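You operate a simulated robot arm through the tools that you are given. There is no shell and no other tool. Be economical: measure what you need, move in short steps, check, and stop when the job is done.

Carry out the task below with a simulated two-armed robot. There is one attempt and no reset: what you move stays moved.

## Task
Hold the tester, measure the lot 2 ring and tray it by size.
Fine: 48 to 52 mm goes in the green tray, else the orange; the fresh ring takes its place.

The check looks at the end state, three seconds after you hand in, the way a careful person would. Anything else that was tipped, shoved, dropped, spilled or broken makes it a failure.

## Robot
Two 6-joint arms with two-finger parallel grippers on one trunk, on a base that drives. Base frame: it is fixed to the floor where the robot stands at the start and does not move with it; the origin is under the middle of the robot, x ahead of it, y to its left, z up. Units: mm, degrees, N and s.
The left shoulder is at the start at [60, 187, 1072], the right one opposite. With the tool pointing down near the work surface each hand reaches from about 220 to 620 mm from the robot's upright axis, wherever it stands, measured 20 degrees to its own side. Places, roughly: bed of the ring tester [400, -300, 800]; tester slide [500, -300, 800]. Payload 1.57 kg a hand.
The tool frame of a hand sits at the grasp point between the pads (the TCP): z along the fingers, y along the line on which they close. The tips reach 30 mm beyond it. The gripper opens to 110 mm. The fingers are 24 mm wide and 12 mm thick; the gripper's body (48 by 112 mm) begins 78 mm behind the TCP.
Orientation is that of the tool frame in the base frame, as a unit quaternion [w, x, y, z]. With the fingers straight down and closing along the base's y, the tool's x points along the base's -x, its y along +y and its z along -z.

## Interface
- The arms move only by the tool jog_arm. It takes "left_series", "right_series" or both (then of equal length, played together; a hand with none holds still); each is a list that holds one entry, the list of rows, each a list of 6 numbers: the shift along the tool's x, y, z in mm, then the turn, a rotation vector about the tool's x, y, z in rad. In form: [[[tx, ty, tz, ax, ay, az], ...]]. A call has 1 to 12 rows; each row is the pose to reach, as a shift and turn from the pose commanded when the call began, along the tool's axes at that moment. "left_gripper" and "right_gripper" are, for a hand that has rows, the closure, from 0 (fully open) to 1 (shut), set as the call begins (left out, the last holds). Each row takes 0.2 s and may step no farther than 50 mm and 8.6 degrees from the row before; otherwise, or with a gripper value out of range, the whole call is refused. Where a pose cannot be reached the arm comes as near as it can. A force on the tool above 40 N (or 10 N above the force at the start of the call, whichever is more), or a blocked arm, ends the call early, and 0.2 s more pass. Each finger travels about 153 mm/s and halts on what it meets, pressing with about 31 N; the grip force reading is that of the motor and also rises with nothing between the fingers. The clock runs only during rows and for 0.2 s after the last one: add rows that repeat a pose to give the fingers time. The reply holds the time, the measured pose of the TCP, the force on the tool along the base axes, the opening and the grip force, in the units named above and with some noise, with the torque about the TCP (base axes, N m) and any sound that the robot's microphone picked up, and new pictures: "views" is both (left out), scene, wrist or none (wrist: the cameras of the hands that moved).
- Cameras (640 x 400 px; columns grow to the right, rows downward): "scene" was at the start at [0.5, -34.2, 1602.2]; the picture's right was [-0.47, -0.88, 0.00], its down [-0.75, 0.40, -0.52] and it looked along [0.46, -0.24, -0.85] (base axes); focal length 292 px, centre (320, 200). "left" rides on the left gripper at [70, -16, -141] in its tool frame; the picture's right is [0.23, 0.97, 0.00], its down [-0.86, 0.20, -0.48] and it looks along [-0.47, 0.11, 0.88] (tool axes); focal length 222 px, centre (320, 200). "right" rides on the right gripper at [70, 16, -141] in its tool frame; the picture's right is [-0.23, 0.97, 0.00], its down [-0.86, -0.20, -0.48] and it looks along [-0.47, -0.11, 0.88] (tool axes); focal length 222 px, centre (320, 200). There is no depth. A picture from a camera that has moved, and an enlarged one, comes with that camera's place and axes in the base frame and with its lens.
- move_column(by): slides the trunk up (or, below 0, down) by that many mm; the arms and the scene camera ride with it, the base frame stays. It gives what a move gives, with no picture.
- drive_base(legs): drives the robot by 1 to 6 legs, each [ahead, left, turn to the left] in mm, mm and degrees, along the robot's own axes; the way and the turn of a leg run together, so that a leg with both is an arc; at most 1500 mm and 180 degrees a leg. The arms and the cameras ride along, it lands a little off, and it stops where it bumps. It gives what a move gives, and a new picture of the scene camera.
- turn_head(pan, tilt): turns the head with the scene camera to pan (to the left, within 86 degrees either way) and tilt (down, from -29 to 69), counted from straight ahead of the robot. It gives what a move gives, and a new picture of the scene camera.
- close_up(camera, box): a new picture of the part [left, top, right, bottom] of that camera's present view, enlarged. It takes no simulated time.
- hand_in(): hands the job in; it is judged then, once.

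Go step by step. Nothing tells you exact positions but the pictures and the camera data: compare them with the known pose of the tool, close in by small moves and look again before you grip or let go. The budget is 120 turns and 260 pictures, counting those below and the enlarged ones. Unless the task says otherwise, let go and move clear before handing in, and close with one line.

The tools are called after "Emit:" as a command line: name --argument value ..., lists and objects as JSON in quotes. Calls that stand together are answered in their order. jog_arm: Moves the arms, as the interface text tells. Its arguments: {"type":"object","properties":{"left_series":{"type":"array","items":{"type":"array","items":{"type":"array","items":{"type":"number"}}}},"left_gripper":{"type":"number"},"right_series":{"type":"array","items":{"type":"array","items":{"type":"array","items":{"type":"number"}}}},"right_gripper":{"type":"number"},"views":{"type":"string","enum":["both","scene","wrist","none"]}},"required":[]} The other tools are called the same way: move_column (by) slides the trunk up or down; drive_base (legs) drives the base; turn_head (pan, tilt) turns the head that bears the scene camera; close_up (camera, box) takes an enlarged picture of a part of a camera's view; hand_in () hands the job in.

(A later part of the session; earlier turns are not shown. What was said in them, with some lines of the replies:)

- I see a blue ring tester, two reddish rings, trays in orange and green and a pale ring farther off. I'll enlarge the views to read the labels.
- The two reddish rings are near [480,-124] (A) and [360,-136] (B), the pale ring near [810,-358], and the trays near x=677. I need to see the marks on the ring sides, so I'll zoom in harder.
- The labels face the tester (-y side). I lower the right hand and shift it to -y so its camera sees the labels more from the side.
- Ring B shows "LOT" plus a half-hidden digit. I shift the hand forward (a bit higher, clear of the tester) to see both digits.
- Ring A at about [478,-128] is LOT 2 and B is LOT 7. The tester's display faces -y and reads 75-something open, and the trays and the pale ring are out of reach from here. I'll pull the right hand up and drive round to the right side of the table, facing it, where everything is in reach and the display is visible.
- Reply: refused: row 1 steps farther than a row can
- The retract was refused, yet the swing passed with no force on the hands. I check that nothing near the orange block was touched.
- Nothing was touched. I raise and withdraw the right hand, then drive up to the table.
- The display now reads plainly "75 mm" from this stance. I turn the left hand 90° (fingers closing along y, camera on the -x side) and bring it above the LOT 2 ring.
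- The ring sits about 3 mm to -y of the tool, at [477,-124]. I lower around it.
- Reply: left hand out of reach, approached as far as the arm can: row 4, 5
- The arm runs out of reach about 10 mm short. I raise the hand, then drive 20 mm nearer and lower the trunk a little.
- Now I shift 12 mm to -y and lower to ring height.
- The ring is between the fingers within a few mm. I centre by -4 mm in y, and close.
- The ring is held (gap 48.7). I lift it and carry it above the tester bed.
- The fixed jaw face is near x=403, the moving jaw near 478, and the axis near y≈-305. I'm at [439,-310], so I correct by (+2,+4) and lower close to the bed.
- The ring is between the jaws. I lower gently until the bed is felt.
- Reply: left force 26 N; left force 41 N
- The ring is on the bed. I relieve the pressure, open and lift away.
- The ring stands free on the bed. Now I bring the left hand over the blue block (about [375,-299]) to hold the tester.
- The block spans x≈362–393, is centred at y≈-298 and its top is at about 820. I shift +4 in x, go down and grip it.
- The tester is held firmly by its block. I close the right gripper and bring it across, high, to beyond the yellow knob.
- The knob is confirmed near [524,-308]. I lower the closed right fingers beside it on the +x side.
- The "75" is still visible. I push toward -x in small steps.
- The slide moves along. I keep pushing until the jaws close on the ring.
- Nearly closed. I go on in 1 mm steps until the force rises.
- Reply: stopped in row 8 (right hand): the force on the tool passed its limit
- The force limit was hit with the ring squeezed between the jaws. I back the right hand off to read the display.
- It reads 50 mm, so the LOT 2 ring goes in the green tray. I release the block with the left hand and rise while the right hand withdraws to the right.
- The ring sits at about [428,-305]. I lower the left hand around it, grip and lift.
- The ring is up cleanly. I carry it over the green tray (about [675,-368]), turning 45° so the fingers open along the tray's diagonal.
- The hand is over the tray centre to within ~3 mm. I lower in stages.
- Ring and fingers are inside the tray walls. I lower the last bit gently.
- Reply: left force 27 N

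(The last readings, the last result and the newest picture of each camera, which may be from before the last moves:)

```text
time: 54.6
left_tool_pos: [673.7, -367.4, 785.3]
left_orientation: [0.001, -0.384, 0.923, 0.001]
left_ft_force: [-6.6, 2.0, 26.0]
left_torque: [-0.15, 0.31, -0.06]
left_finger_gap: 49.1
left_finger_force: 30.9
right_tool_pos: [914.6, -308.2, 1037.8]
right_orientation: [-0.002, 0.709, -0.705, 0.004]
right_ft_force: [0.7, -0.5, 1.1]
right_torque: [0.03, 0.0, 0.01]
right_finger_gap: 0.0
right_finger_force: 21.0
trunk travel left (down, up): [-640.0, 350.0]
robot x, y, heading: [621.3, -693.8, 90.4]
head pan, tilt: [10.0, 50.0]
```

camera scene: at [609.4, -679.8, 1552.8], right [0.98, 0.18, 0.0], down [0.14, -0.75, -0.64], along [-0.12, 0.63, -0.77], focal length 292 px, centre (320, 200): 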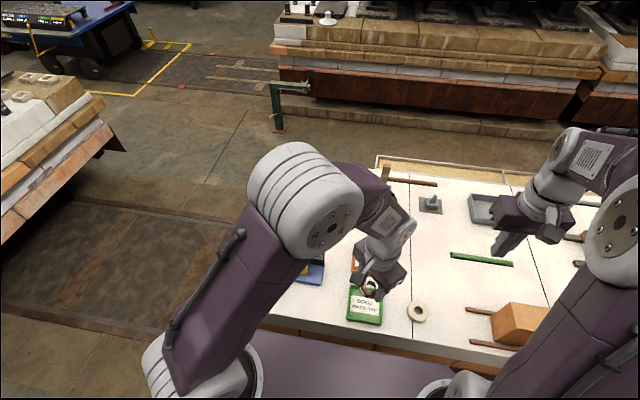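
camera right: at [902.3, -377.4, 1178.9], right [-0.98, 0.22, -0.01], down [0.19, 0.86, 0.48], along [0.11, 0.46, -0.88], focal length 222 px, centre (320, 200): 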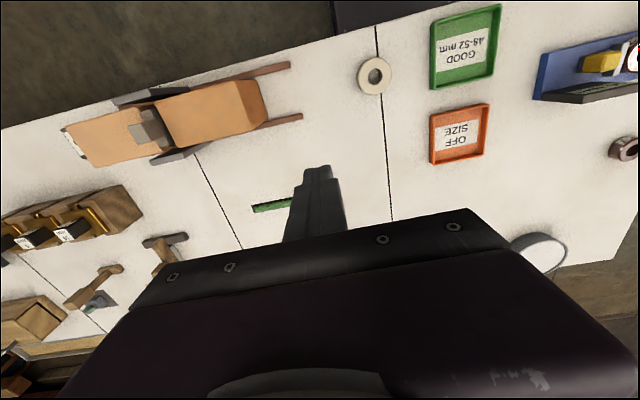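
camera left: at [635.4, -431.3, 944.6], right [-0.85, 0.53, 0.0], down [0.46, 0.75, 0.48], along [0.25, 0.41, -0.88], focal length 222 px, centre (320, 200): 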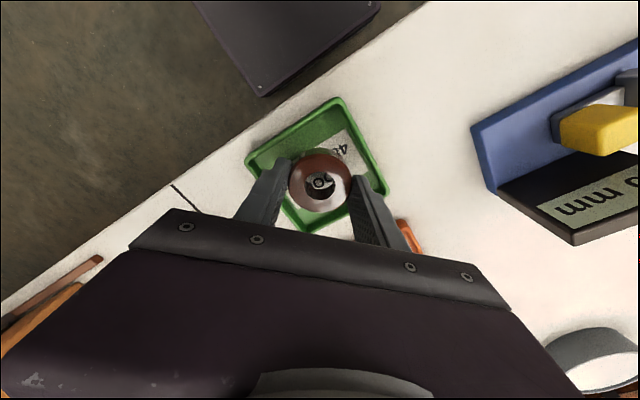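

The ring rests on the tray. I ease off, open moderately and rise.

Emit:
jog_arm --left_series '[[[0, 0, -1.2, 0, 0, 0]]]' --views "none"

Emit:
jog_arm --left_series '[[[0, 0, 0, 0, 0, 0], [0, 0, 0, 0, 0, 0], [0, 0, -20, 0, 0, 0], [0, 0, -60, 0, 0, 0], [0, 0, -105, 0, 0, 0], [0, 0, -150, 0, 0, 0]]]' --left_gripper 0.4 --views "wrist"

```text
time: 55.0
left_tool_pos: [673.8, -367.6, 784.1]
left_orientation: [0.001, -0.384, 0.923, 0.001]
left_ft_force: [-5.1, 4.9, 20.0]
left_torque: [0.29, 0.14, 0.01]
left_finger_gap: 48.9
left_finger_force: 31.5
right_tool_pos: [915.1, -308.4, 1037.8]
right_orientation: [-0.002, 0.709, -0.705, 0.004]
right_ft_force: [0.1, 0.2, 0.9]
right_torque: [0.02, 0.0, 0.0]
right_finger_gap: 0.0
right_finger_force: 21.3
trunk travel left (down, up): [-640.0, 350.0]
robot x, y, heading: [617.6, -691.3, 90.1]
head pan, tilt: [10.0, 50.0]
```

```text
time: 56.4
left_tool_pos: [674.1, -369.0, 935.6]
left_orientation: [0.0, -0.384, 0.923, -0.001]
left_ft_force: [0.6, -0.2, -0.4]
left_torque: [0.03, 0.02, -0.02]
left_finger_gap: 66.0
left_finger_force: 0.1
right_tool_pos: [915.5, -307.0, 1038.1]
right_orientation: [-0.001, 0.709, -0.706, 0.003]
right_ft_force: [-0.1, 0.5, -0.3]
right_torque: [0.02, 0.0, 0.0]
right_finger_gap: 0.0
right_finger_force: 21.7
trunk travel left (down, up): [-640.0, 350.0]
robot x, y, heading: [618.8, -689.7, 90.1]
head pan, tilt: [10.0, 50.0]
camera left: at [635.8, -431.2, 1076.9], right [-0.85, 0.53, 0.0], down [0.46, 0.75, 0.48], along [0.25, 0.41, -0.88], focal length 222 px, centre (320, 200)
```

left: 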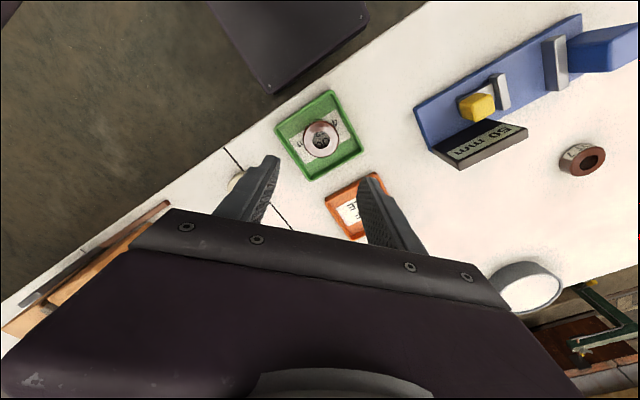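

The LOT 2 ring lies in the green tray. Next the left hand moves aside and up while the right, opened, goes over the pale fresh ring near [817,-365].

Emit:
jog_arm --left_series '[[[0, 0, -40, 0, 0, 0], [20, 20, -80, 0, 0, 0], [45, 45, -110, 0, 0, 0], [75, 75, -110, 0, 0, 0], [106, 106, -110, 0, 0, 0]]]' --right_series '[[[10, 0, 0, 0, 0, 0], [20, 25, 20, 0, 0, 0], [35, 50, 50, 0, 0, 0], [50, 75, 90, 0, 0, 0], [58, 98, 130, 0, 0, 0]]]' --right_gripper 0

Emit:
close_up --camera "scene" --box '[250, 210, 450, 340]'

```text
time: 57.6
left_tool_pos: [522.9, -366.3, 1043.6]
left_orientation: [0.0, -0.383, 0.924, -0.001]
left_ft_force: [0.4, -0.4, -0.2]
left_torque: [-0.05, -0.01, -0.04]
left_finger_gap: 66.0
left_finger_force: 0.2
right_tool_pos: [816.9, -365.9, 906.6]
right_orientation: [-0.001, 0.709, -0.706, 0.005]
right_ft_force: [-0.1, -0.4, -0.9]
right_torque: [0.0, 0.04, 0.0]
right_finger_gap: 110.1
right_finger_force: 0.1
trunk travel left (down, up): [-640.0, 350.0]
robot x, y, heading: [622.1, -695.5, 90.2]
head pan, tilt: [10.0, 50.0]
camera scene: at [605.3, -678.1, 1552.8], right [0.98, 0.18, 0.0], down [0.14, -0.75, -0.64], along [-0.11, 0.63, -0.77], focal length 292 px, centre (320, 200)
camera right: at [800.3, -436.2, 1048.8], right [-0.97, 0.22, -0.01], down [0.19, 0.86, 0.48], along [0.11, 0.46, -0.88], focal length 222 px, centre (320, 200)
camera left: at [484.7, -428.8, 1185.7], right [-0.85, 0.53, 0.0], down [0.46, 0.75, 0.48], along [0.25, 0.41, -0.88], focal length 222 px, centre (320, 200)
```

scene: 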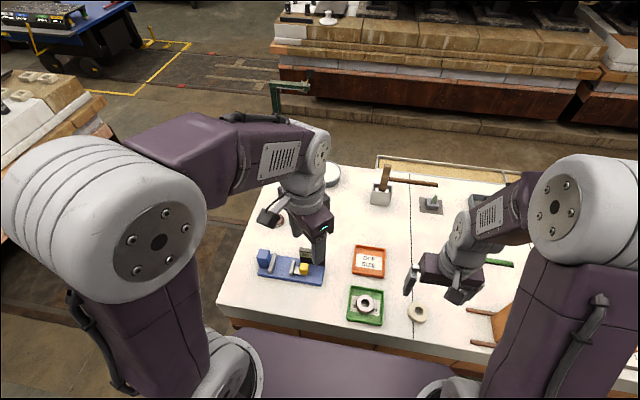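
right: 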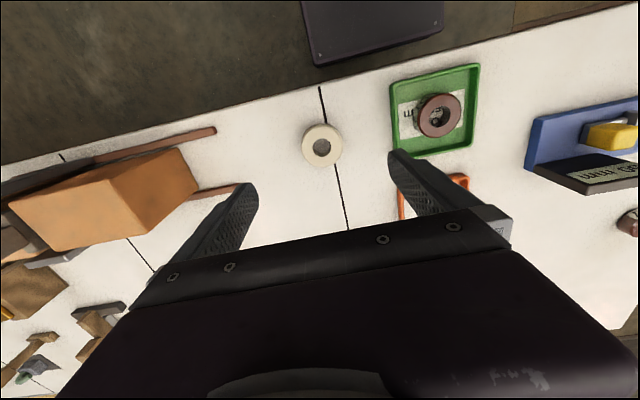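
left: 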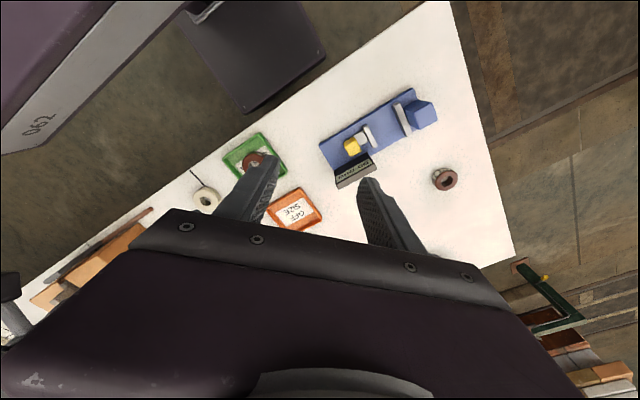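

```text
3.08 times, centred on (350, 275) of scene
camera zoom: at [605.3, -678.1, 1552.8], right [0.98, 0.18, 0.0], down [0.14, -0.75, -0.64], along [-0.11, 0.63, -0.77], focal length 900 px, centre (228, -31)
```

zoom: 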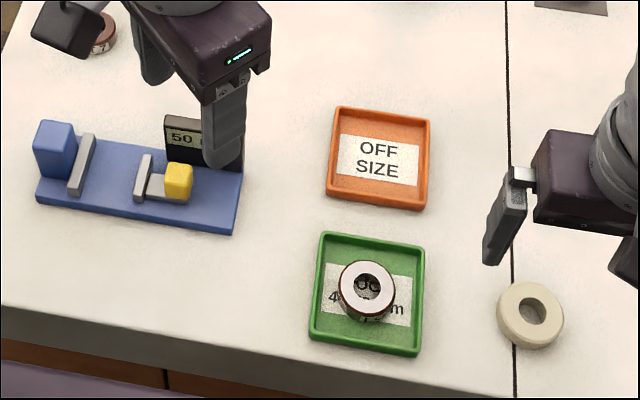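

The ring in the green tray looks good and the right hand is centred on the fresh ring. I lower.

Emit:
jog_arm --right_series '[[[0, 1, 40, 0, 0, 0], [0, 1, 80, 0, 0, 0], [0, 1, 110, 0, 0, 0], [0, 1, 121, 0, 0, 0], [0, 1, 122, 0, 0, 0]]]' --views "wrist"

Emit:
close_up --camera "scene" --box '[370, 250, 470, 330]'

```text
time: 58.8
left_tool_pos: [526.5, -367.7, 1043.0]
left_orientation: [0.001, -0.384, 0.923, 0.0]
left_ft_force: [0.1, 0.4, 0.0]
left_torque: [-0.02, -0.02, -0.02]
left_finger_gap: 66.2
left_finger_force: 0.1
right_tool_pos: [819.1, -367.2, 790.9]
right_orientation: [-0.002, 0.708, -0.706, 0.005]
right_ft_force: [1.3, 0.0, -0.1]
right_torque: [-0.01, -0.02, 0.0]
right_finger_gap: 109.9
right_finger_force: 0.1
right hand out of reach, approached as far as the arm can: row 4, 5
trunk travel left (down, up): [-640.0, 350.0]
robot x, y, heading: [620.1, -693.5, 90.2]
head pan, tilt: [10.0, 50.0]
camera right: at [801.7, -437.6, 932.1], right [-0.97, 0.22, -0.01], down [0.19, 0.86, 0.48], along [0.12, 0.46, -0.88], focal length 222 px, centre (320, 200)
```

right: 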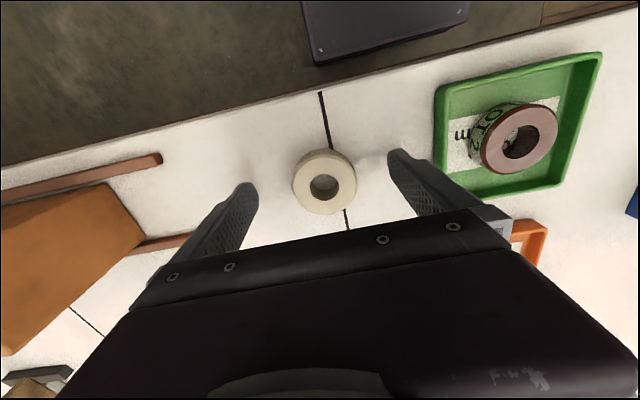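

```text
5.00 times, centred on (420, 290) of scene
camera zoom: at [607.7, -679.4, 1552.8], right [0.98, 0.18, 0.0], down [0.14, -0.75, -0.64], along [-0.12, 0.63, -0.77], focal length 1462 px, centre (-180, -250)
```

zoom: 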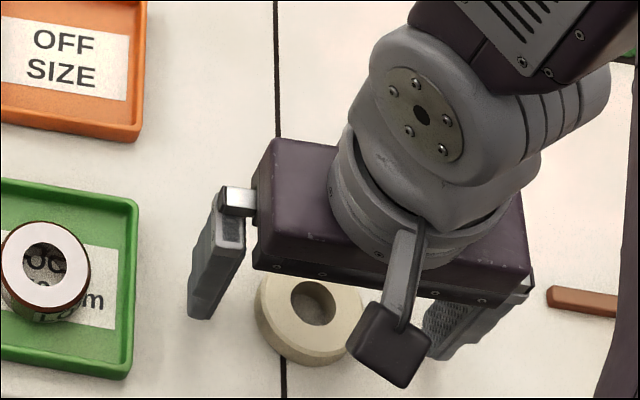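

The arm stops at z≈791, so I lower the trunk 7 mm to bring the fingers down round the ring, then close.

Emit:
move_column --by -7

Emit:
jog_arm --right_series '[[[0, 0, 0, 0, 0, 0], [0, 0, 0, 0, 0, 0], [0, 0, 0, 0, 0, 0], [0, 0, -2, 0, 0, 0]]]' --right_gripper 1 --views "wrist"

```text
time: 59.4
left_tool_pos: [525.7, -367.0, 1038.5]
left_orientation: [0.0, -0.384, 0.923, 0.001]
left_ft_force: [0.3, 0.7, 0.8]
left_torque: [0.02, -0.02, -0.02]
left_finger_gap: 66.2
left_finger_force: 0.0
right_tool_pos: [817.4, -367.4, 783.7]
right_orientation: [-0.002, 0.709, -0.706, 0.005]
right_ft_force: [-0.1, -0.5, 0.6]
right_torque: [0.01, 0.03, 0.01]
right_finger_gap: 110.4
right_finger_force: 0.1
trunk travel left (down, up): [-633.0, 357.0]
robot x, y, heading: [622.3, -694.0, 90.5]
head pan, tilt: [10.0, 50.0]
```

```text
time: 60.4
left_tool_pos: [525.1, -367.4, 1038.2]
left_orientation: [0.0, -0.384, 0.923, 0.0]
left_ft_force: [0.6, 0.6, -0.6]
left_torque: [0.01, -0.02, -0.02]
left_finger_gap: 65.9
left_finger_force: 0.1
right_tool_pos: [817.8, -367.8, 785.4]
right_orientation: [-0.003, 0.709, -0.705, 0.005]
right_ft_force: [0.9, 0.0, 0.4]
right_torque: [-0.02, -0.03, 0.02]
right_finger_gap: 52.8
right_finger_force: 30.5
trunk travel left (down, up): [-633.0, 357.0]
robot x, y, heading: [621.2, -690.8, 90.2]
head pan, tilt: [10.0, 50.0]
camera right: at [801.5, -437.8, 927.2], right [-0.97, 0.22, -0.01], down [0.19, 0.86, 0.48], along [0.12, 0.46, -0.88], focal length 222 px, centre (320, 200)
```

right: 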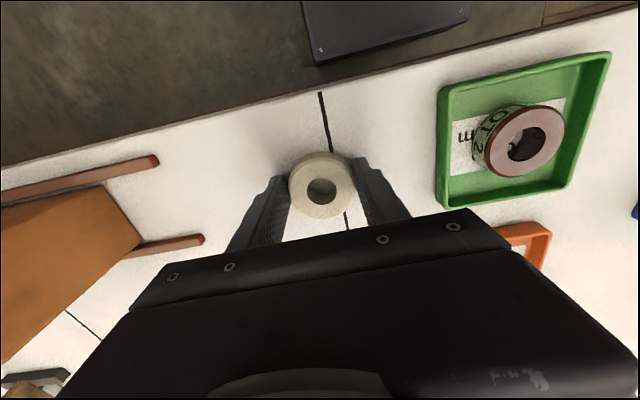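

The fresh ring is gripped (52.8 mm gap). I lift it well up and look, then strafe the base left.

Emit:
jog_arm --right_series '[[[0, 0, -40, 0, 0, 0], [0, 0, -80, 0, 0, 0], [0, 0, -120, 0, 0, 0], [0, 0, -160, 0, 0, 0]]]' --views "none"

Emit:
drive_base --legs '[[0, 290, 0]]'

```text
time: 61.4
left_tool_pos: [525.6, -368.8, 1038.5]
left_orientation: [0.001, -0.385, 0.923, 0.0]
left_ft_force: [-0.3, -0.6, 0.0]
left_torque: [0.03, 0.0, 0.04]
left_finger_gap: 66.3
left_finger_force: 0.1
right_tool_pos: [815.4, -369.3, 945.8]
right_orientation: [-0.002, 0.709, -0.705, 0.005]
right_ft_force: [0.3, -0.7, -0.6]
right_torque: [0.02, -0.01, -0.03]
right_finger_gap: 52.7
right_finger_force: 31.2
trunk travel left (down, up): [-633.0, 357.0]
robot x, y, heading: [620.5, -693.7, 90.1]
head pan, tilt: [10.0, 50.0]
```

```text
time: 63.4
left_tool_pos: [231.0, -369.6, 1037.5]
left_orientation: [0.0, -0.384, 0.923, 0.001]
left_ft_force: [-0.6, -0.1, 0.1]
left_torque: [0.02, 0.0, 0.03]
left_finger_gap: 65.9
left_finger_force: 0.0
right_tool_pos: [520.9, -368.8, 943.9]
right_orientation: [-0.003, 0.71, -0.705, 0.005]
right_ft_force: [-0.2, -0.3, -1.2]
right_torque: [0.0, 0.0, -0.01]
right_finger_gap: 53.0
right_finger_force: 31.2
trunk travel left (down, up): [-633.0, 357.0]
robot x, y, heading: [328.5, -693.1, 90.3]
head pan, tilt: [10.0, 50.0]
camera scene: at [312.5, -681.1, 1545.8], right [0.98, 0.18, 0.0], down [0.14, -0.75, -0.64], along [-0.12, 0.63, -0.77], focal length 292 px, centre (320, 200)
```

scene: 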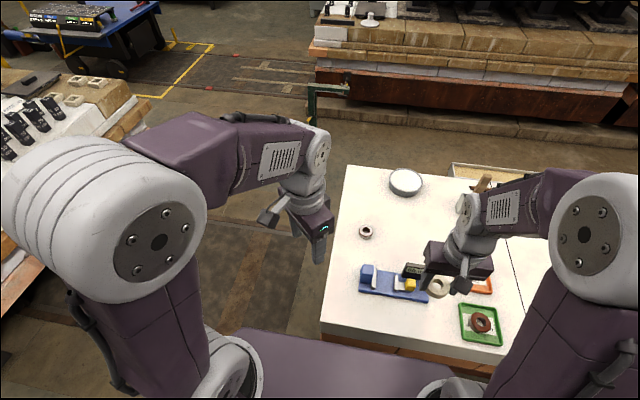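

Now I carry the fresh ring to the old spot of the LOT 2 ring, near [477,-126].

Emit:
jog_arm --right_series '[[[-42, 8, 0, 0, 0, 0], [-84, 16, 0, 0, 0, 0], [-126, 24, 0, 0, 0, 0], [-168, 32, 0, 0, 0, 0], [-206, 40, 10, 0, 0, 0], [-243, 45, 30, 0, 0, 0], [-243, 45, 70, 0, 0, 0], [-243, 45, 105, 0, 0, 0]]]'

```text
time: 65.2
left_tool_pos: [230.1, -369.2, 1037.6]
left_orientation: [0.001, -0.385, 0.923, 0.0]
left_ft_force: [1.5, 0.2, 0.8]
left_torque: [-0.02, -0.02, 0.0]
left_finger_gap: 65.8
left_finger_force: 0.1
right_tool_pos: [472.7, -126.5, 837.9]
right_orientation: [-0.003, 0.709, -0.705, 0.006]
right_ft_force: [-0.7, 0.2, -1.5]
right_torque: [-0.01, 0.0, -0.01]
right_finger_gap: 52.9
right_finger_force: 31.5
trunk travel left (down, up): [-633.0, 357.0]
robot x, y, heading: [328.2, -692.0, 90.5]
head pan, tilt: [10.0, 50.0]
camera scene: at [312.3, -680.2, 1545.8], right [0.98, 0.18, 0.0], down [0.14, -0.75, -0.64], along [-0.12, 0.63, -0.77], focal length 292 px, centre (320, 200)
camera right: at [456.2, -196.7, 979.4], right [-0.98, 0.22, -0.01], down [0.19, 0.86, 0.48], along [0.12, 0.46, -0.88], focal length 222 px, centre (320, 200)
```

scene: 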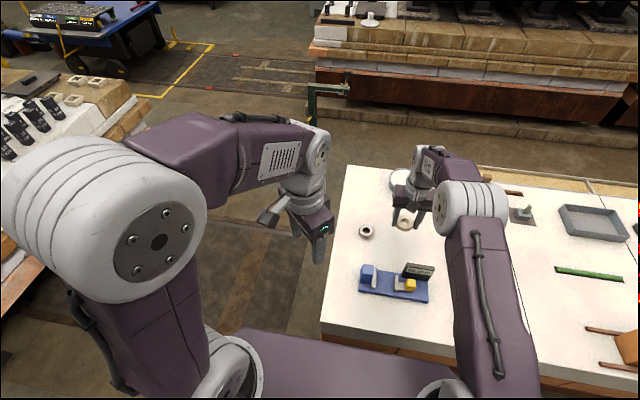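
right: 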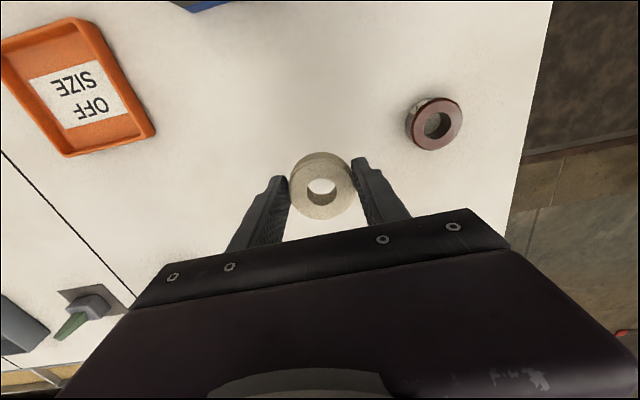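

I correct by +4 mm in x and lower.

Emit:
jog_arm --right_series '[[[0, -4, 25, 0, 0, 0], [0, -4, 42, 0, 0, 0], [0, -4, 49, 0, 0, 0], [0, -4, 51, 0, 0, 0]]]' --views "wrist"

Emit:
jog_arm --right_series '[[[0, 0, 1, 0, 0, 0], [0, 0, 2, 0, 0, 0]]]' --views "none"

```text
time: 66.2
left_tool_pos: [230.2, -369.0, 1037.3]
left_orientation: [0.0, -0.384, 0.923, 0.001]
left_ft_force: [-0.3, 0.3, -0.4]
left_torque: [-0.02, -0.03, 0.01]
left_finger_gap: 65.8
left_finger_force: 0.0
right_tool_pos: [479.7, -126.5, 785.7]
right_orientation: [-0.003, 0.709, -0.705, 0.005]
right_ft_force: [0.4, -0.5, -1.6]
right_torque: [0.01, 0.02, 0.0]
right_finger_gap: 52.7
right_finger_force: 30.3
trunk travel left (down, up): [-633.0, 357.0]
robot x, y, heading: [327.0, -692.5, 90.4]
head pan, tilt: [10.0, 50.0]
camera right: at [462.3, -196.9, 928.9], right [-0.98, 0.22, -0.01], down [0.19, 0.86, 0.48], along [0.12, 0.46, -0.88], focal length 222 px, centre (320, 200)
```

right: 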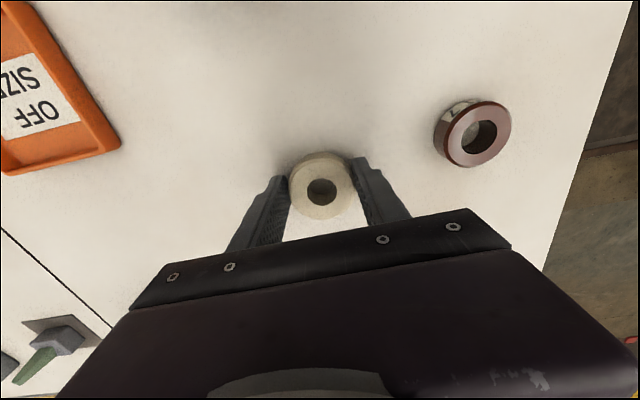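

```text
time: 66.8
left_tool_pos: [229.7, -369.6, 1037.5]
left_orientation: [0.0, -0.384, 0.923, 0.0]
left_ft_force: [-0.5, 0.7, -0.8]
left_torque: [0.01, 0.01, -0.02]
left_finger_gap: 66.0
left_finger_force: 0.0
right_tool_pos: [479.5, -126.2, 785.3]
right_orientation: [-0.002, 0.71, -0.705, 0.005]
right_ft_force: [-0.2, 0.1, -0.3]
right_torque: [0.01, 0.0, -0.01]
right_finger_gap: 52.7
right_finger_force: 30.8
trunk travel left (down, up): [-633.0, 357.0]
robot x, y, heading: [325.4, -693.9, 90.4]
head pan, tilt: [10.0, 50.0]
```

Emit:
jog_arm --right_series '[[[0, 2, 1, 0, 0, 0], [0, 2, 2, 0, 0, 0]]]' --views "none"

Emit:
close_up --camera "scene" --box '[350, 190, 450, 270]'

```text
time: 67.4
left_tool_pos: [230.6, -371.1, 1038.9]
left_orientation: [0.0, -0.385, 0.923, 0.0]
left_ft_force: [-0.2, 0.0, 0.5]
left_torque: [0.02, 0.0, 0.02]
left_finger_gap: 65.9
left_finger_force: 0.1
right_tool_pos: [476.9, -127.0, 783.2]
right_orientation: [-0.002, 0.709, -0.705, 0.005]
right_ft_force: [0.2, 0.8, 6.4]
right_torque: [0.01, 0.17, 0.0]
right_finger_gap: 52.8
right_finger_force: 31.1
trunk travel left (down, up): [-633.0, 357.0]
robot x, y, heading: [325.0, -692.6, 90.6]
head pan, tilt: [10.0, 50.0]
```

```text
5.00 times, centred on (400, 230) of scene
camera zoom: at [312.3, -682.2, 1545.9], right [0.98, 0.18, 0.0], down [0.14, -0.75, -0.64], along [-0.12, 0.63, -0.77], focal length 1462 px, centre (-80, 50)
```

zoom: 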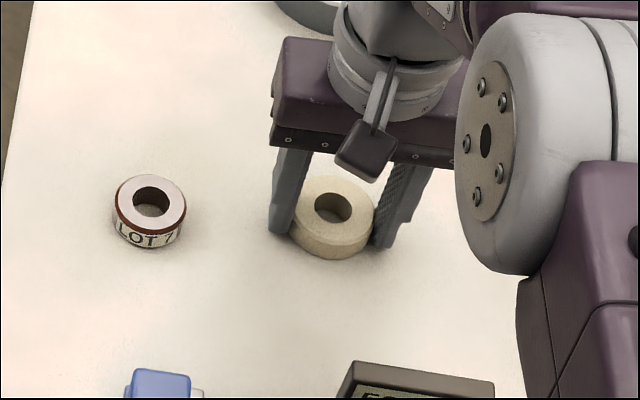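

The ring touches the table at [477,-127]. I open and rise.

Emit:
jog_arm --right_series '[[[0, 0, 0, 0, 0, 0], [0, 0, 0, 0, 0, 0], [0, 0, -20, 0, 0, 0], [0, 0, -60, 0, 0, 0], [0, 0, -105, 0, 0, 0], [20, 0, -150, 0, 0, 0], [60, 0, -180, 0, 0, 0]]]' --right_gripper 0.25

Emit:
close_up --camera "scene" --box '[330, 170, 530, 350]'

```text
time: 69.0
left_tool_pos: [229.9, -371.5, 1037.4]
left_orientation: [0.0, -0.384, 0.923, 0.002]
left_ft_force: [0.3, -1.3, 0.1]
left_torque: [0.0, 0.0, 0.01]
left_finger_gap: 65.8
left_finger_force: 0.1
right_tool_pos: [475.2, -186.9, 965.3]
right_orientation: [-0.003, 0.71, -0.704, 0.006]
right_ft_force: [-0.2, -0.5, -0.3]
right_torque: [0.04, 0.03, -0.01]
right_finger_gap: 82.6
right_finger_force: 0.1
trunk travel left (down, up): [-633.0, 357.0]
robot x, y, heading: [325.5, -696.7, 90.5]
head pan, tilt: [10.0, 50.0]
camera scene: at [312.0, -683.9, 1545.7], right [0.98, 0.18, 0.0], down [0.14, -0.75, -0.64], along [-0.12, 0.63, -0.77], focal length 292 px, centre (320, 200)
camera right: at [459.0, -257.6, 1107.4], right [-0.98, 0.22, -0.01], down [0.19, 0.86, 0.48], along [0.12, 0.46, -0.88], focal length 222 px, centre (320, 200)
```

scene: 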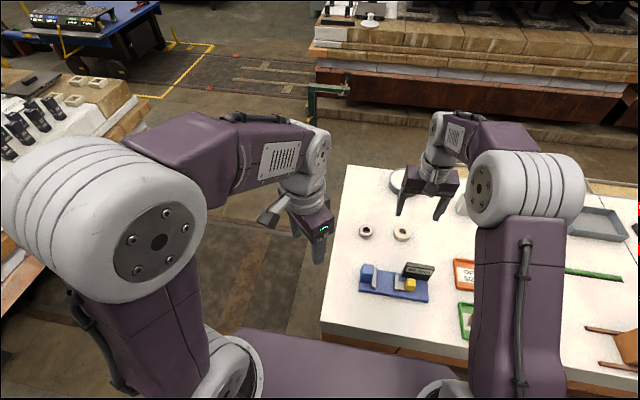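
right: 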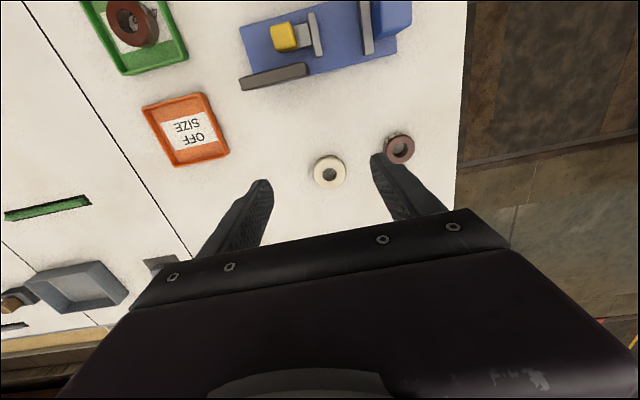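

```text
2.22 times, centred on (430, 260) of scene
camera zoom: at [312.0, -683.9, 1545.7], right [0.98, 0.18, 0.0], down [0.14, -0.75, -0.64], along [-0.12, 0.63, -0.77], focal length 650 px, centre (76, 67)
```

zoom: 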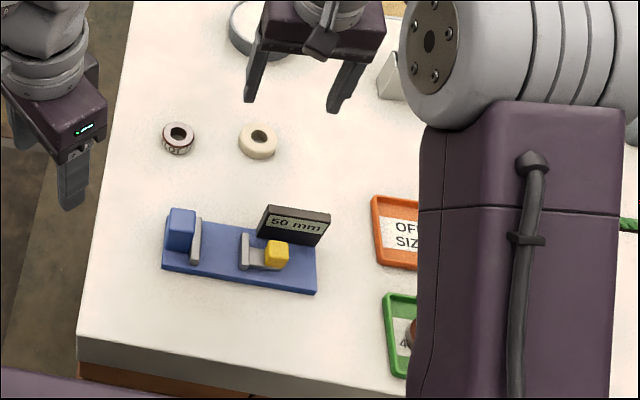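

All is in place: the LOT 2 ring is in the green tray, the fresh ring is on its old spot, the tester and the LOT 7 ring stand undisturbed, and both hands are clear. I hand in.

Emit:
hand_in

```text
The job is handed in.
```

The LOT 2 ring measured 50 mm and is in the green tray, and the fresh ring lies on the table where the LOT 2 ring had been; the tester slide is still closed, reading 50 mm.
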